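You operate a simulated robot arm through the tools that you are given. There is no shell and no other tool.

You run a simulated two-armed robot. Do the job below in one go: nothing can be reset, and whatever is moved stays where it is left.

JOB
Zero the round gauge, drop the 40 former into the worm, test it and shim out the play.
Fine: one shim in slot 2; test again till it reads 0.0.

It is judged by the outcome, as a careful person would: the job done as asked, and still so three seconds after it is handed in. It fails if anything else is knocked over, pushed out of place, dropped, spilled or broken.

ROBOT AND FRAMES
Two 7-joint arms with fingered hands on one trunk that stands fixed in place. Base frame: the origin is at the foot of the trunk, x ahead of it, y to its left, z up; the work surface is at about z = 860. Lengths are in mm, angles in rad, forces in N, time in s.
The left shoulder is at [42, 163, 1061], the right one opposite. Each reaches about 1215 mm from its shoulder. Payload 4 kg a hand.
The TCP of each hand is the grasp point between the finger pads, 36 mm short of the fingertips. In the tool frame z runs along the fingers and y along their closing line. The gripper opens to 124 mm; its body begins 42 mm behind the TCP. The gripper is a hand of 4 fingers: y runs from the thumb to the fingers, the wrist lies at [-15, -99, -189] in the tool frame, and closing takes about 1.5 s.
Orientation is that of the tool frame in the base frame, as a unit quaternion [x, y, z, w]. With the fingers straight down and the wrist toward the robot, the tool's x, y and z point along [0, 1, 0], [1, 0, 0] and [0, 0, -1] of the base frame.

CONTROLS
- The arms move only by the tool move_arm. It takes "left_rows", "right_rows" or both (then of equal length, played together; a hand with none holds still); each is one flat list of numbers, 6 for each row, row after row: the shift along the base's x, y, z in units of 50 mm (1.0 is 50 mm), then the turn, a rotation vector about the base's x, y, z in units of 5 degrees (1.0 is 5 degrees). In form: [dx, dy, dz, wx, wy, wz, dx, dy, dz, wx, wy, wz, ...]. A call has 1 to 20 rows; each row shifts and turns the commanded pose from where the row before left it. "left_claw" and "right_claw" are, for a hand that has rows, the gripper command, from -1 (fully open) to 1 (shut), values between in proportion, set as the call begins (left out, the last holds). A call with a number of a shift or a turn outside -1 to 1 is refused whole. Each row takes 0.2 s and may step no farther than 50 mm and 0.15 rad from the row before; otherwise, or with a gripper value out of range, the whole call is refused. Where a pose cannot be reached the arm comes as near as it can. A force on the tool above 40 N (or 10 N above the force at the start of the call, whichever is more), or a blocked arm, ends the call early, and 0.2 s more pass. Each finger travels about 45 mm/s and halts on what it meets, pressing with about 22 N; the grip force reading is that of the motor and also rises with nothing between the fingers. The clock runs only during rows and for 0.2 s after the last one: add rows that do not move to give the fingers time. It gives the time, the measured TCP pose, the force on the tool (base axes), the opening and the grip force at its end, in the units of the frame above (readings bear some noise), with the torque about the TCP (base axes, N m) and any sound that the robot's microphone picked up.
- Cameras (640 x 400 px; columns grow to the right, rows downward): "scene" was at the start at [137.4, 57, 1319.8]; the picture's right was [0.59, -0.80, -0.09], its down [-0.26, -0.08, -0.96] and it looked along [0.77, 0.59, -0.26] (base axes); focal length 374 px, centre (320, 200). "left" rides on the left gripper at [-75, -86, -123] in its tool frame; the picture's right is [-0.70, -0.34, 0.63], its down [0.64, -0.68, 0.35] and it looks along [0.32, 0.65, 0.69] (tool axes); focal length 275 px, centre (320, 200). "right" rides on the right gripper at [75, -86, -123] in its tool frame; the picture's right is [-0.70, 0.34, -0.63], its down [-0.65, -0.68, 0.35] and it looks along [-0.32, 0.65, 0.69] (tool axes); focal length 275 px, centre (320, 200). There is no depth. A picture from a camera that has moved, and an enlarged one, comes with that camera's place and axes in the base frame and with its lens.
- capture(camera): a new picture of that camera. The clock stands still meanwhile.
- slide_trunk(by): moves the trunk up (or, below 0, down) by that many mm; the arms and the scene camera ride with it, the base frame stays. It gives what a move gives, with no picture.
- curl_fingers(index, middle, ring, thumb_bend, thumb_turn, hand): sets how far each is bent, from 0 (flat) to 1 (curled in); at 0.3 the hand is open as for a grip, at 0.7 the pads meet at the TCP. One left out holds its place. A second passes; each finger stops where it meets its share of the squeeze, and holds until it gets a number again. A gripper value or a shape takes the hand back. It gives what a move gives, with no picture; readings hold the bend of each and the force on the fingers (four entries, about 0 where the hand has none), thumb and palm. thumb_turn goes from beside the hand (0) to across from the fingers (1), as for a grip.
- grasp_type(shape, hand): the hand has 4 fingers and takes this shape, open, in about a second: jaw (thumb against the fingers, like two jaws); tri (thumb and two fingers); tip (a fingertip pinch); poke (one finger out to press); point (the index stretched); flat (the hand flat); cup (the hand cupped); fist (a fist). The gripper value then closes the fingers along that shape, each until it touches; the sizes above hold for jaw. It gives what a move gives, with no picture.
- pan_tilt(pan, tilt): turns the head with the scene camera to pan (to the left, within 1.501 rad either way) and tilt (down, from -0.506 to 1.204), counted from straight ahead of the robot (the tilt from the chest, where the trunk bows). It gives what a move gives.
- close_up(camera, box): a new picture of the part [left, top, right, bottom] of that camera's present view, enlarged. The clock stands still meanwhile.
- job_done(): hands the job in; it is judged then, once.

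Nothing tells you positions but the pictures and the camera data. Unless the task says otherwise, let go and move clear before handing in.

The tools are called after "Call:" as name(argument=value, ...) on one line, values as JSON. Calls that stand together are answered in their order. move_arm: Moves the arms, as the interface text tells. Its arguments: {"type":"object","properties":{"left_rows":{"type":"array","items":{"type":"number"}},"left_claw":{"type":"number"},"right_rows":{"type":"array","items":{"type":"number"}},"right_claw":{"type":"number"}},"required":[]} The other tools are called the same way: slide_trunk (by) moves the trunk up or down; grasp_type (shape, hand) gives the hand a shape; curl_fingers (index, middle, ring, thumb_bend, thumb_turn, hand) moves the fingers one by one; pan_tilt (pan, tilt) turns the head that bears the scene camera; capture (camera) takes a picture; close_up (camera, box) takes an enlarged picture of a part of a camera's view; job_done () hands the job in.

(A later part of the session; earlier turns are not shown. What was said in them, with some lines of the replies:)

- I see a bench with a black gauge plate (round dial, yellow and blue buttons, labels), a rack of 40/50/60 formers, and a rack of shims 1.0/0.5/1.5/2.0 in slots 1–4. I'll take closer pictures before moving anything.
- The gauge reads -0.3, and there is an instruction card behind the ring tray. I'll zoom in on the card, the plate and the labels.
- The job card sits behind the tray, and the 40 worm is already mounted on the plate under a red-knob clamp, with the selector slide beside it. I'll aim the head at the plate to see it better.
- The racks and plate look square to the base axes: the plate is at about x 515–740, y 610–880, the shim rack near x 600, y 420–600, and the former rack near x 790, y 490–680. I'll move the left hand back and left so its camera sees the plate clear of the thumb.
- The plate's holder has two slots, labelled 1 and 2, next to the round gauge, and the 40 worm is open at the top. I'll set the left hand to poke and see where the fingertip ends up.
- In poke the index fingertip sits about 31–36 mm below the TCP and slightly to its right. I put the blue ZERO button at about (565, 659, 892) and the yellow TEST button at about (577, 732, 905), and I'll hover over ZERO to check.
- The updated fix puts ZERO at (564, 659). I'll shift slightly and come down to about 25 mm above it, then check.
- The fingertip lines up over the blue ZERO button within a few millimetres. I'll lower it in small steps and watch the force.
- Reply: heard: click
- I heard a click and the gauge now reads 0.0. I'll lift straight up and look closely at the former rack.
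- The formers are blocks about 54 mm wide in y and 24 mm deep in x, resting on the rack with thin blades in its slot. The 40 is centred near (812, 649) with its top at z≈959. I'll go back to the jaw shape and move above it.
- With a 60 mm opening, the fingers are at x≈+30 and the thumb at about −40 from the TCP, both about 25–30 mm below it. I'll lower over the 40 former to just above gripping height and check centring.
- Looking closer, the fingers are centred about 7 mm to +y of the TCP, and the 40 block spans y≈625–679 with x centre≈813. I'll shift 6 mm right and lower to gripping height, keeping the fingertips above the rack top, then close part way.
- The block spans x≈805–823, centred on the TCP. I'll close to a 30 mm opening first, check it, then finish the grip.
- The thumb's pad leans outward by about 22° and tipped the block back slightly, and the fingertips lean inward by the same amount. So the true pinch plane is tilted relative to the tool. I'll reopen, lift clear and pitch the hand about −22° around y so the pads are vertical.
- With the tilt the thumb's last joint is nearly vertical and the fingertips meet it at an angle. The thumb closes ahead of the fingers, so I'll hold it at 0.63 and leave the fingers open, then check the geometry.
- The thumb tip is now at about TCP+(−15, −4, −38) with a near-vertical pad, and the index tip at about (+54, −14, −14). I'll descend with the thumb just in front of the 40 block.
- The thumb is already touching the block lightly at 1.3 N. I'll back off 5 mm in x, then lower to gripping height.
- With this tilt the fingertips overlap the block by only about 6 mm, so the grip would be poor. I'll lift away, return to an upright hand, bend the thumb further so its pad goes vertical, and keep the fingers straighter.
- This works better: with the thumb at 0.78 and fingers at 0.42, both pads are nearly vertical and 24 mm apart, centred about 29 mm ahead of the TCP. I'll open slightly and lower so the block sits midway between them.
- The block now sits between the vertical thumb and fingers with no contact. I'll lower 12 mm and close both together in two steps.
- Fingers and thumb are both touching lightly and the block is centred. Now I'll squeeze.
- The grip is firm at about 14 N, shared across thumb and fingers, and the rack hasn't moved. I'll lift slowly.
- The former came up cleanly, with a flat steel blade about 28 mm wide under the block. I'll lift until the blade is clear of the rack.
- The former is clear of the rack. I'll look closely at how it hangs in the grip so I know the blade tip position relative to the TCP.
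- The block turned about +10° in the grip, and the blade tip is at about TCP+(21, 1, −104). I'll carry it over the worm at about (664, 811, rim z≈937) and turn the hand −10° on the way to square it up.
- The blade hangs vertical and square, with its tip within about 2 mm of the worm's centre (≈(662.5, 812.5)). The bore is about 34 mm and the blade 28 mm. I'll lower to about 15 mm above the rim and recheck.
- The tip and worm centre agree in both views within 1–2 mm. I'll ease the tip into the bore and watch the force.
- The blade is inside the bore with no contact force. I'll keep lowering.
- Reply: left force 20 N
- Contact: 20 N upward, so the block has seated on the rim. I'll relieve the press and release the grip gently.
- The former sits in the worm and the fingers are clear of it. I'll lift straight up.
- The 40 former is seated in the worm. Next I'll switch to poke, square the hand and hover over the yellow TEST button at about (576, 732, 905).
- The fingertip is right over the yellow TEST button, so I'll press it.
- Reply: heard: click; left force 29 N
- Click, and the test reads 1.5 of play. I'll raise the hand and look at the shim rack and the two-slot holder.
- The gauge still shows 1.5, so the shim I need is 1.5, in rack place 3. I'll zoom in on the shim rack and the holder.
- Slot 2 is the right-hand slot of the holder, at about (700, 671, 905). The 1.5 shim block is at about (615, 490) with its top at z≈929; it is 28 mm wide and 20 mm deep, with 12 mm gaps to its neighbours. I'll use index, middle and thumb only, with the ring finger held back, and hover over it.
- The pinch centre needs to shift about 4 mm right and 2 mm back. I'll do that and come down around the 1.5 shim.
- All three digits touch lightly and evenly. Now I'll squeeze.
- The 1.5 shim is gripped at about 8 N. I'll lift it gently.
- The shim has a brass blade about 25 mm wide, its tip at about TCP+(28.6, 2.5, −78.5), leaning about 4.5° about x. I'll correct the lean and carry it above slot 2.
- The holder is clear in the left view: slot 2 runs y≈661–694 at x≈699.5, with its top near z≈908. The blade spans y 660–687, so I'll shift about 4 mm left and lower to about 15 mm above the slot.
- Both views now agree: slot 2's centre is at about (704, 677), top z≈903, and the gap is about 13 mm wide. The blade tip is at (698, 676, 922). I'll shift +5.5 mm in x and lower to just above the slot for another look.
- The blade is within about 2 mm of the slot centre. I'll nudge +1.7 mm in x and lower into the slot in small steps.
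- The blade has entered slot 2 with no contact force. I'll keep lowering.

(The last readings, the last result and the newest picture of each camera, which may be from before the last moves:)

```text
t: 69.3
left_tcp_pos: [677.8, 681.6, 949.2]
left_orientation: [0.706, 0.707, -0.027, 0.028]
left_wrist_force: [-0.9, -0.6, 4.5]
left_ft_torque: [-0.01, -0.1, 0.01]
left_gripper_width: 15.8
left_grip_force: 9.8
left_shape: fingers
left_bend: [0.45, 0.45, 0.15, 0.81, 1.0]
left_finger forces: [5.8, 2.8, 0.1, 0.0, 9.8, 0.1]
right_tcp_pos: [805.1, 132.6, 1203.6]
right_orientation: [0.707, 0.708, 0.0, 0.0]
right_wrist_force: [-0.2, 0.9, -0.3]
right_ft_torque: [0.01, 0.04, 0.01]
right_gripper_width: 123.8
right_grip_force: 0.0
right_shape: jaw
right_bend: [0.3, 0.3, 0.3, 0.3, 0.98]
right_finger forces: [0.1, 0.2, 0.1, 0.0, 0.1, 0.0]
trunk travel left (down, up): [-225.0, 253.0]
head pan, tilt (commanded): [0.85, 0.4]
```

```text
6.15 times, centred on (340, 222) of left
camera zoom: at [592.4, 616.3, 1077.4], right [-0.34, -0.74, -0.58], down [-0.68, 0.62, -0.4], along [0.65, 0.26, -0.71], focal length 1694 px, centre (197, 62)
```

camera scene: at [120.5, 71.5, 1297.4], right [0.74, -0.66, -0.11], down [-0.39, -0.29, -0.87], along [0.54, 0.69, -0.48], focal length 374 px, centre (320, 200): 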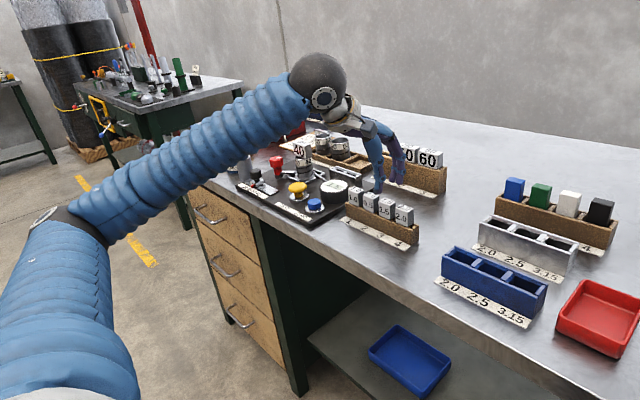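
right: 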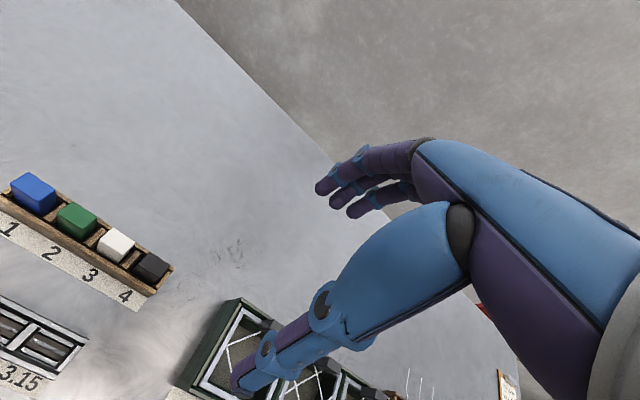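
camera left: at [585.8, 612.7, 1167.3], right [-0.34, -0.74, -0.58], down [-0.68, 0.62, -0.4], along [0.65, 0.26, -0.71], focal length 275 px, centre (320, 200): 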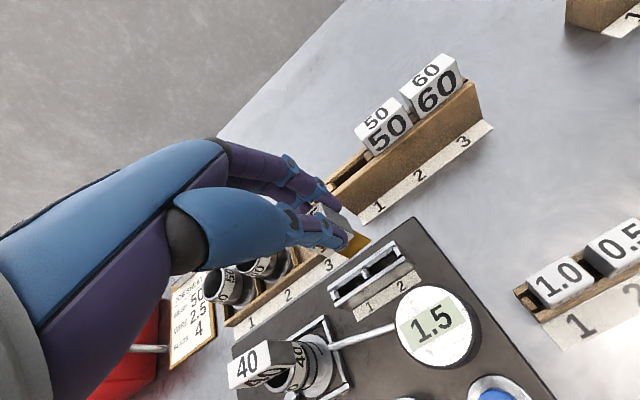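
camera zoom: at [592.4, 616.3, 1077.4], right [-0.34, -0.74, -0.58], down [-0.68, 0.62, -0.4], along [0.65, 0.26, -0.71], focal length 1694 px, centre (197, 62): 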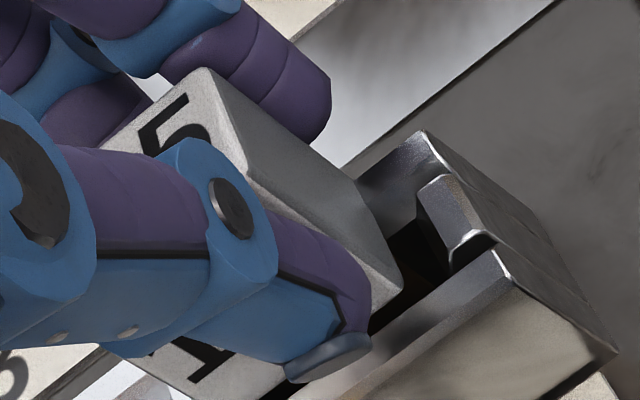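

Contact at 4.5 N, so it is nearly seated. I'll press a few more millimetres to seat it fully.

Call:
move_arm(left_rows=[0, 0, -0.03, 0, 0, 0, 0, 0, -0.03, 0, 0, 0])

Call:
close_up(camera="scene", box=[335, 140, 390, 190])

Call:
close_up(camera="left", box=[300, 190, 380, 255])

```text
t: 69.9
left_tcp_pos: [678.4, 681.0, 947.8]
left_orientation: [0.706, 0.707, -0.027, 0.029]
left_wrist_force: [-2.3, 1.0, 12.2]
left_ft_torque: [-0.08, -0.3, -0.03]
left_gripper_width: 15.7
left_grip_force: 10.3
left_shape: fingers
left_bend: [0.45, 0.45, 0.15, 0.81, 1.0]
left_finger forces: [5.2, 2.7, 0.1, 0.1, 12.3, 0.0]
right_tcp_pos: [803.9, 133.1, 1203.0]
right_orientation: [0.707, 0.707, 0.0, 0.0]
right_wrist_force: [0.4, 1.0, 0.1]
right_ft_torque: [-0.01, -0.01, 0.01]
right_gripper_width: 123.8
right_grip_force: 0.0
right_shape: jaw
right_bend: [0.3, 0.3, 0.3, 0.3, 0.98]
right_finger forces: [0.0, 0.0, 0.0, 0.1, 0.1, 0.1]
trunk travel left (down, up): [-225.0, 253.0]
head pan, tilt (commanded): [0.85, 0.4]
```

```text
8.00 times, centred on (362, 165) of scene
camera zoom: at [119.4, 70.9, 1297.7], right [0.74, -0.66, -0.11], down [-0.39, -0.29, -0.87], along [0.54, 0.69, -0.48], focal length 2996 px, centre (-20, 480)
```

zoom: 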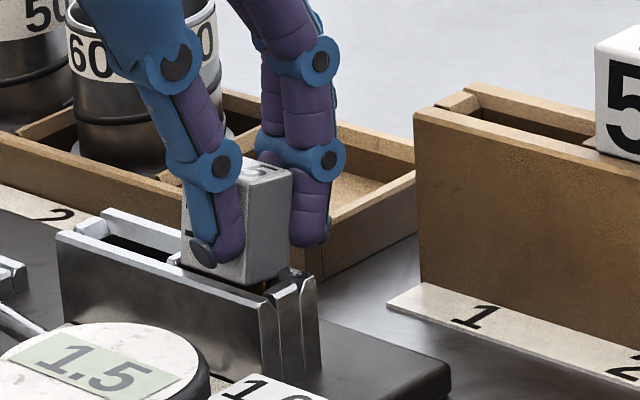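

```text
6.15 times, centred on (340, 222) of left
camera zoom: at [592.2, 615.8, 1075.8], right [-0.34, -0.74, -0.58], down [-0.68, 0.62, -0.4], along [0.65, 0.26, -0.71], focal length 1694 px, centre (197, 62)
```

zoom: 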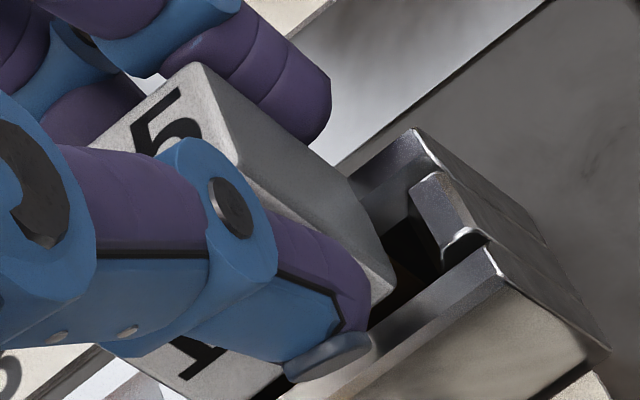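

The shim is seated, with 12 N of contact. I'll relieve the pressure and open the grip gently.

Call:
move_arm(left_rows=[0, 0, 0.03, 0, 0, 0])

Call:
curl_fingers(hand="left", thumb_bend=0.79, index=0.43, middle=0.43)

Call:
curl_fingers(hand="left", thumb_bend=0.755, index=0.37, middle=0.37)

Call:
close_up(camera="scene", box=[335, 140, 390, 190])

Call:
close_up(camera="left", box=[290, 180, 390, 265])

```text
t: 70.3
left_tcp_pos: [677.8, 680.3, 947.8]
left_orientation: [0.707, 0.707, -0.027, 0.028]
left_wrist_force: [-2.1, 0.2, 7.0]
left_ft_torque: [-0.02, -0.18, -0.01]
left_gripper_width: 15.8
left_grip_force: 9.7
left_shape: fingers
left_bend: [0.45, 0.45, 0.15, 0.81, 1.0]
left_finger forces: [5.9, 2.9, 0.0, 0.0, 10.7, 0.0]
right_tcp_pos: [805.6, 132.1, 1203.2]
right_orientation: [0.707, 0.707, 0.0, 0.0]
right_wrist_force: [0.1, -0.7, 0.1]
right_ft_torque: [-0.03, 0.03, 0.04]
right_gripper_width: 123.8
right_grip_force: 0.0
right_shape: jaw
right_bend: [0.3, 0.3, 0.3, 0.3, 0.98]
right_finger forces: [0.1, 0.0, 0.0, 0.0, 0.0, 0.0]
trunk travel left (down, up): [-225.0, 253.0]
head pan, tilt (commanded): [0.85, 0.4]
```

```text
t: 71.3
left_tcp_pos: [679.7, 679.7, 945.9]
left_orientation: [0.707, 0.706, -0.027, 0.028]
left_wrist_force: [-0.7, 0.0, 0.2]
left_ft_torque: [-0.02, -0.01, 0.01]
left_gripper_width: 20.4
left_grip_force: 0.4
left_shape: fingers
left_bend: [0.43, 0.43, 0.15, 0.79, 1.0]
left_finger forces: [0.0, 0.0, 0.0, 0.1, 0.0, 0.0]
right_tcp_pos: [804.8, 132.9, 1202.3]
right_orientation: [0.707, 0.707, 0.0, -0.001]
right_wrist_force: [0.2, 0.2, -0.2]
right_ft_torque: [0.06, 0.02, 0.02]
right_gripper_width: 123.6
right_grip_force: 0.0
right_shape: jaw
right_bend: [0.3, 0.3, 0.3, 0.3, 0.98]
right_finger forces: [0.0, 0.1, 0.0, 0.1, 0.1, 0.0]
trunk travel left (down, up): [-225.0, 253.0]
head pan, tilt (commanded): [0.85, 0.4]
```

```text
t: 72.3
left_tcp_pos: [678.3, 681.1, 946.9]
left_orientation: [0.706, 0.707, -0.028, 0.028]
left_wrist_force: [0.0, 0.1, -0.4]
left_ft_torque: [0.01, -0.02, 0.01]
left_gripper_width: 38.4
left_grip_force: 0.1
left_shape: fingers
left_bend: [0.37, 0.37, 0.15, 0.75, 1.0]
left_finger forces: [0.0, 0.0, 0.0, 0.0, 0.1, 0.0]
right_tcp_pos: [805.5, 133.5, 1203.8]
right_orientation: [0.707, 0.708, -0.001, -0.001]
right_wrist_force: [-0.5, -0.7, -0.7]
right_ft_torque: [-0.01, -0.01, -0.04]
right_gripper_width: 123.8
right_grip_force: 0.0
right_shape: jaw
right_bend: [0.3, 0.3, 0.3, 0.3, 0.98]
right_finger forces: [0.0, 0.0, 0.0, 0.0, 0.1, 0.1]
trunk travel left (down, up): [-225.0, 253.0]
head pan, tilt (commanded): [0.85, 0.4]
```

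```text
8.00 times, centred on (362, 165) of scene
camera zoom: at [120.6, 71.5, 1297.4], right [0.74, -0.66, -0.12], down [-0.39, -0.29, -0.87], along [0.54, 0.69, -0.48], focal length 2996 px, centre (-20, 480)
```

zoom: 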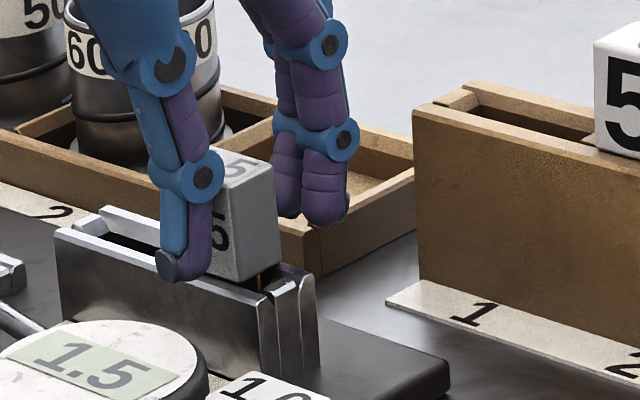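

```text
4.71 times, centred on (340, 222) of left
camera zoom: at [593.2, 616.1, 1075.6], right [-0.34, -0.74, -0.58], down [-0.68, 0.62, -0.4], along [0.65, 0.26, -0.71], focal length 1295 px, centre (226, 94)
```

zoom: 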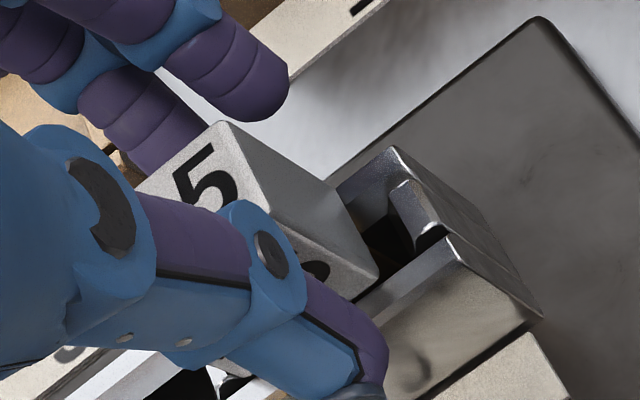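

Released; the shim stands in slot 2. I'll lift straight up and check.

Call:
move_arm(left_rows=[0, 0, 0.2, 0, 0, 0, 0, 0, 0.4, 0, 0, 0, 0, 0, 0.7, 0, 0, 0, 0, 0, 0.8, 0.45, 0, 0, 0, 0, 0.8, 0.45, 0, 0, 0, 0, 0, 0, 0, 0])

Call:
grasp_type(shape="poke", hand="left")

Call:
close_up(camera="scene", box=[270, 120, 420, 220])

Call:
close_up(camera="left", box=[320, 190, 480, 330])

```text
t: 73.7
left_tcp_pos: [677.9, 680.1, 1091.1]
left_orientation: [0.708, 0.707, -0.001, 0.0]
left_wrist_force: [1.0, -0.1, -0.2]
left_ft_torque: [0.01, -0.01, -0.01]
left_gripper_width: 38.9
left_grip_force: 0.1
left_shape: fingers
left_bend: [0.37, 0.37, 0.15, 0.75, 1.0]
left_finger forces: [0.1, 0.1, 0.0, 0.0, 0.0, 0.0]
right_tcp_pos: [805.2, 133.3, 1201.5]
right_orientation: [0.706, 0.708, 0.0, -0.001]
right_wrist_force: [-0.4, -0.1, 0.4]
right_ft_torque: [-0.03, 0.01, 0.0]
right_gripper_width: 123.4
right_grip_force: 0.0
right_shape: jaw
right_bend: [0.3, 0.3, 0.3, 0.3, 0.98]
right_finger forces: [0.1, 0.1, 0.0, 0.1, 0.0, 0.1]
trunk travel left (down, up): [-225.0, 253.0]
head pan, tilt (commanded): [0.85, 0.4]
```

```text
t: 74.6
left_tcp_pos: [677.8, 680.0, 1092.4]
left_orientation: [0.708, 0.707, 0.0, 0.0]
left_wrist_force: [0.0, -0.5, -0.1]
left_ft_torque: [0.0, 0.02, -0.02]
left_gripper_width: 0.2
left_grip_force: 0.0
left_shape: poke
left_bend: [0.7, 0.7, 0.99, 0.0, 1.0]
left_finger forces: [0.0, 0.0, 0.0, 0.0, 0.1, 0.0]
right_tcp_pos: [805.6, 133.5, 1203.0]
right_orientation: [0.708, 0.707, -0.001, -0.001]
right_wrist_force: [0.3, 1.0, 0.3]
right_ft_torque: [-0.02, -0.03, -0.02]
right_gripper_width: 123.6
right_grip_force: 0.1
right_shape: jaw
right_bend: [0.3, 0.3, 0.3, 0.3, 0.98]
right_finger forces: [0.1, 0.0, 0.1, 0.0, 0.1, 0.0]
trunk travel left (down, up): [-225.0, 253.0]
head pan, tilt (commanded): [0.85, 0.4]
```

```text
4.00 times, centred on (345, 170) of scene
camera zoom: at [120.6, 71.5, 1297.4], right [0.74, -0.66, -0.12], down [-0.39, -0.29, -0.87], along [0.54, 0.69, -0.48], focal length 1498 px, centre (220, 320)
```

zoom: 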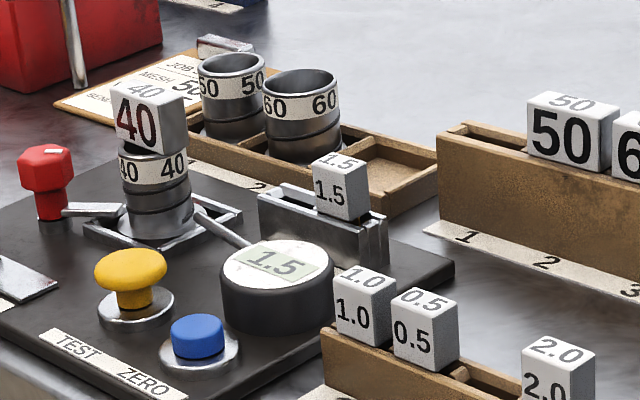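

```text
2.86 times, centred on (400, 260) of left
camera zoom: at [592.8, 605.4, 1214.3], right [-0.34, -0.7, -0.63], down [-0.68, 0.64, -0.35], along [0.65, 0.32, -0.69], focal length 786 px, centre (91, 29)
```

zoom: 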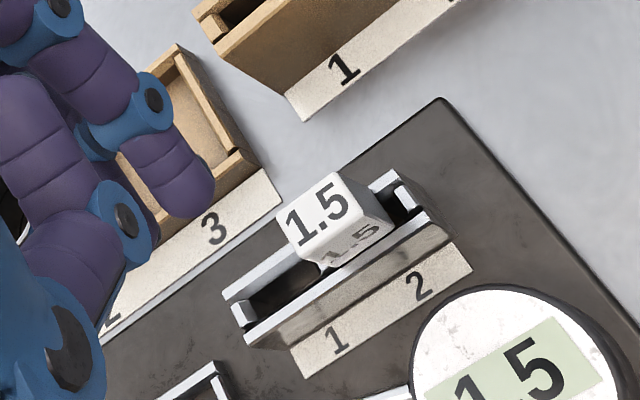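

The 1.5 shim stands in slot 2 of the holder, with slot 1 empty. I'll press TEST again.

Call:
move_arm(left_rows=[-0.664, 0.416, 0, 0, 0, 0, -0.664, 0.416, 0, 0, 0, 0, -0.664, 0.416, 0, 0, 0, 0, 0, 0, -0.68, 0, 0, 0, 0, 0, -0.68, 0, 0, 0, 0, 0, -0.68, 0, 0, 0, 0, 0, 0, 0, 0, 0])

Call:
capture(camera="left")

Call:
close_up(camera="scene", box=[240, 110, 390, 230])

```text
t: 76.2
left_tcp_pos: [576.6, 741.7, 989.3]
left_orientation: [0.707, 0.707, 0.0, -0.001]
left_wrist_force: [0.3, -1.1, 0.4]
left_ft_torque: [0.01, 0.0, -0.02]
left_gripper_width: 0.0
left_grip_force: 0.2
left_shape: poke
left_bend: [0.7, 0.7, 0.99, 0.0, 1.0]
left_finger forces: [0.1, 0.0, 0.0, 0.0, 0.1, 0.0]
right_tcp_pos: [805.0, 132.7, 1203.6]
right_orientation: [0.706, 0.708, -0.001, 0.0]
right_wrist_force: [0.0, -0.1, -0.3]
right_ft_torque: [0.01, -0.01, -0.03]
right_gripper_width: 123.6
right_grip_force: 0.0
right_shape: jaw
right_bend: [0.3, 0.3, 0.3, 0.3, 0.98]
right_finger forces: [0.0, 0.0, 0.0, 0.1, 0.1, 0.0]
trunk travel left (down, up): [-225.0, 253.0]
head pan, tilt (commanded): [0.85, 0.4]
```

```text
taken
camera left: at [490.7, 667.1, 1112.5], right [-0.34, -0.7, -0.63], down [-0.68, 0.64, -0.35], along [0.65, 0.32, -0.69], focal length 275 px, centre (320, 200)
```

left: 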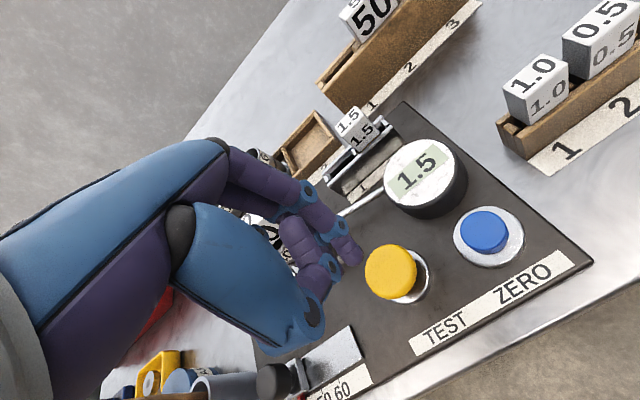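

```text
3.33 times, centred on (315, 170) of scene
camera zoom: at [119.9, 70.9, 1297.7], right [0.74, -0.66, -0.11], down [-0.39, -0.29, -0.87], along [0.54, 0.69, -0.48], focal length 1248 px, centre (337, 300)
```

zoom: 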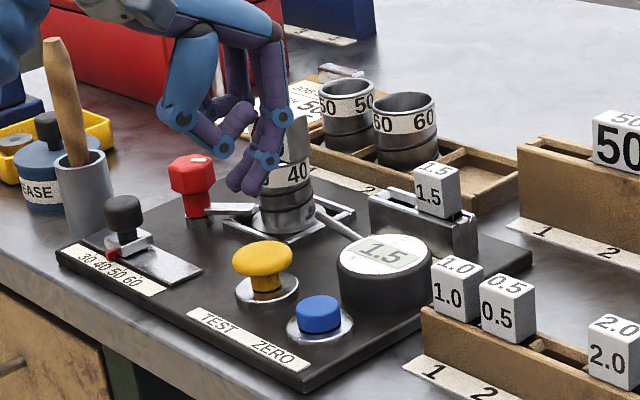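

Call:
move_arm(left_rows=[0.02, -0.02, -0.4, 0, 0, 0, 0, 0, -0.3, 0, 0, 0, 0, 0, -0.16, 0, 0, 0, 0, 0, -0.06, 0, 0, 0, 0, 0, -0.05, 0, 0, 0, 0, 0, -0.04, 0, 0, 0])

Call:
close_up(camera="scene", box=[250, 130, 390, 230])

```text
t: 77.6
left_tcp_pos: [579.8, 743.2, 940.0]
left_orientation: [0.707, 0.707, 0.002, 0.002]
left_wrist_force: [6.1, 5.3, 20.7]
left_ft_torque: [0.07, -0.23, 0.07]
left_gripper_width: 0.2
left_grip_force: 0.0
left_shape: poke
left_bend: [0.7, 0.7, 0.99, 0.0, 1.0]
left_finger forces: [21.6, 0.1, 0.0, 0.0, 0.0, 0.0]
right_tcp_pos: [804.5, 132.1, 1203.8]
right_orientation: [0.707, 0.707, 0.0, 0.0]
right_wrist_force: [-0.1, 0.6, 0.1]
right_ft_torque: [0.0, 0.02, 0.02]
right_gripper_width: 123.8
right_grip_force: 0.1
right_shape: jaw
right_bend: [0.3, 0.3, 0.3, 0.3, 0.98]
right_finger forces: [0.1, 0.0, 0.0, 0.0, 0.1, 0.0]
trunk travel left (down, up): [-225.0, 253.0]
head pan, tilt (commanded): [0.85, 0.4]
heard: click
```

```text
4.00 times, centred on (320, 180) of scene
camera zoom: at [119.8, 70.6, 1297.9], right [0.74, -0.66, -0.11], down [-0.39, -0.29, -0.87], along [0.54, 0.69, -0.48], focal length 1498 px, centre (320, 280)
```

zoom: 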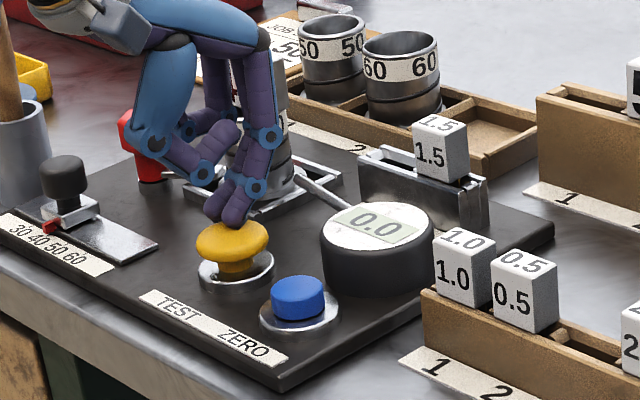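

Click, and the gauge reads 0.0. I'll lift straight up, move the hand clear and check everything.

Call:
move_arm(left_rows=[0, 0, 0.4, 0, 0, 0, 0, 0, 0.8, 0, 0, 0, 0, 0, 0.9, 0, 0, 0, 0, 0, 0.9, 0, 0, 0, 0, 0, 0.9, 0, 0, 0, -0.5, 0, 0.7, 0, 0, 0, -0.7, 0, 0.5, 0, 0, 0, -0.8, 0, 0.3, 0, 0, 0, -0.8, 0, 0, 0, 0, 0, 0, 0, 0, 0, 0, 0])

Call:
capture(camera="scene")

Call:
close_up(camera="scene", box=[230, 120, 450, 260])

Call:
capture(camera="left")

```text
t: 79.8
left_tcp_pos: [438.5, 743.6, 1208.6]
left_orientation: [0.706, 0.708, -0.001, 0.0]
left_wrist_force: [-0.4, -0.5, -1.1]
left_ft_torque: [0.02, 0.01, 0.02]
left_gripper_width: 0.0
left_grip_force: 0.0
left_shape: poke
left_bend: [0.7, 0.7, 0.99, 0.0, 1.0]
left_finger forces: [0.0, 0.0, 0.0, 0.0, 0.1, 0.1]
right_tcp_pos: [806.5, 132.8, 1202.3]
right_orientation: [0.707, 0.707, -0.001, 0.0]
right_wrist_force: [0.4, 0.1, -0.7]
right_ft_torque: [0.01, 0.01, 0.01]
right_gripper_width: 124.0
right_grip_force: 0.0
right_shape: jaw
right_bend: [0.3, 0.3, 0.3, 0.3, 0.98]
right_finger forces: [0.1, 0.0, 0.1, 0.1, 0.0, 0.0]
trunk travel left (down, up): [-225.0, 253.0]
head pan, tilt (commanded): [0.85, 0.4]
```

```text
taken
camera scene: at [121.0, 71.2, 1297.4], right [0.74, -0.66, -0.12], down [-0.4, -0.29, -0.87], along [0.54, 0.69, -0.48], focal length 374 px, centre (320, 200)
```

scene: 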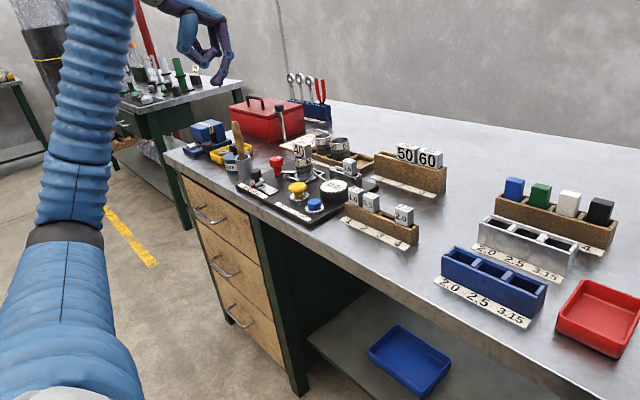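

```text
2.86 times, centred on (340, 190) of scene
camera zoom: at [121.0, 71.2, 1297.4], right [0.74, -0.66, -0.12], down [-0.4, -0.29, -0.87], along [0.54, 0.69, -0.48], focal length 1070 px, centre (263, 229)
```

zoom: 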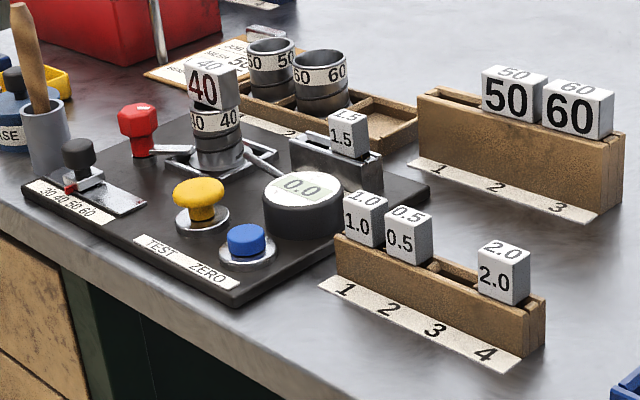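

```text
taken
camera left: at [354.1, 667.8, 1331.7], right [-0.34, -0.7, -0.63], down [-0.68, 0.64, -0.34], along [0.65, 0.32, -0.69], focal length 275 px, centre (320, 200)
```

left: 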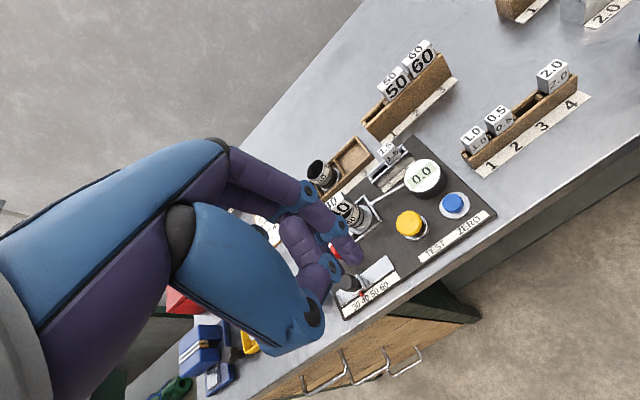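

The gauge holds 0.0. The 40 former is in the worm, the 1.5 shim is alone in slot 2, everything else is where it was, and the hand is clear. I'm handing the job in.

Call:
job_done()

```text
The job is handed in.
```

The gauge now reads 0.0 with the 40 former in the worm and one shim in slot 2, and I've handed the job in.

- **Zero:** the round gauge read -0.3; I pressed ZERO and it went to 0.0.
- **First test:** with the 40 former in the worm, TEST read 1.5 of play.
- **Shim:** I put the 1.5 shim in slot 2 of the holder and left slot 1 empty.
- **Second test:** TEST read 0.0, and it still read 0.0 after I moved the hand clear.

In the last pictures nothing else had been knocked over or moved. While taking the 40 former I touched it a couple of times and it rocked slightly in its slot, but the rack did not move.
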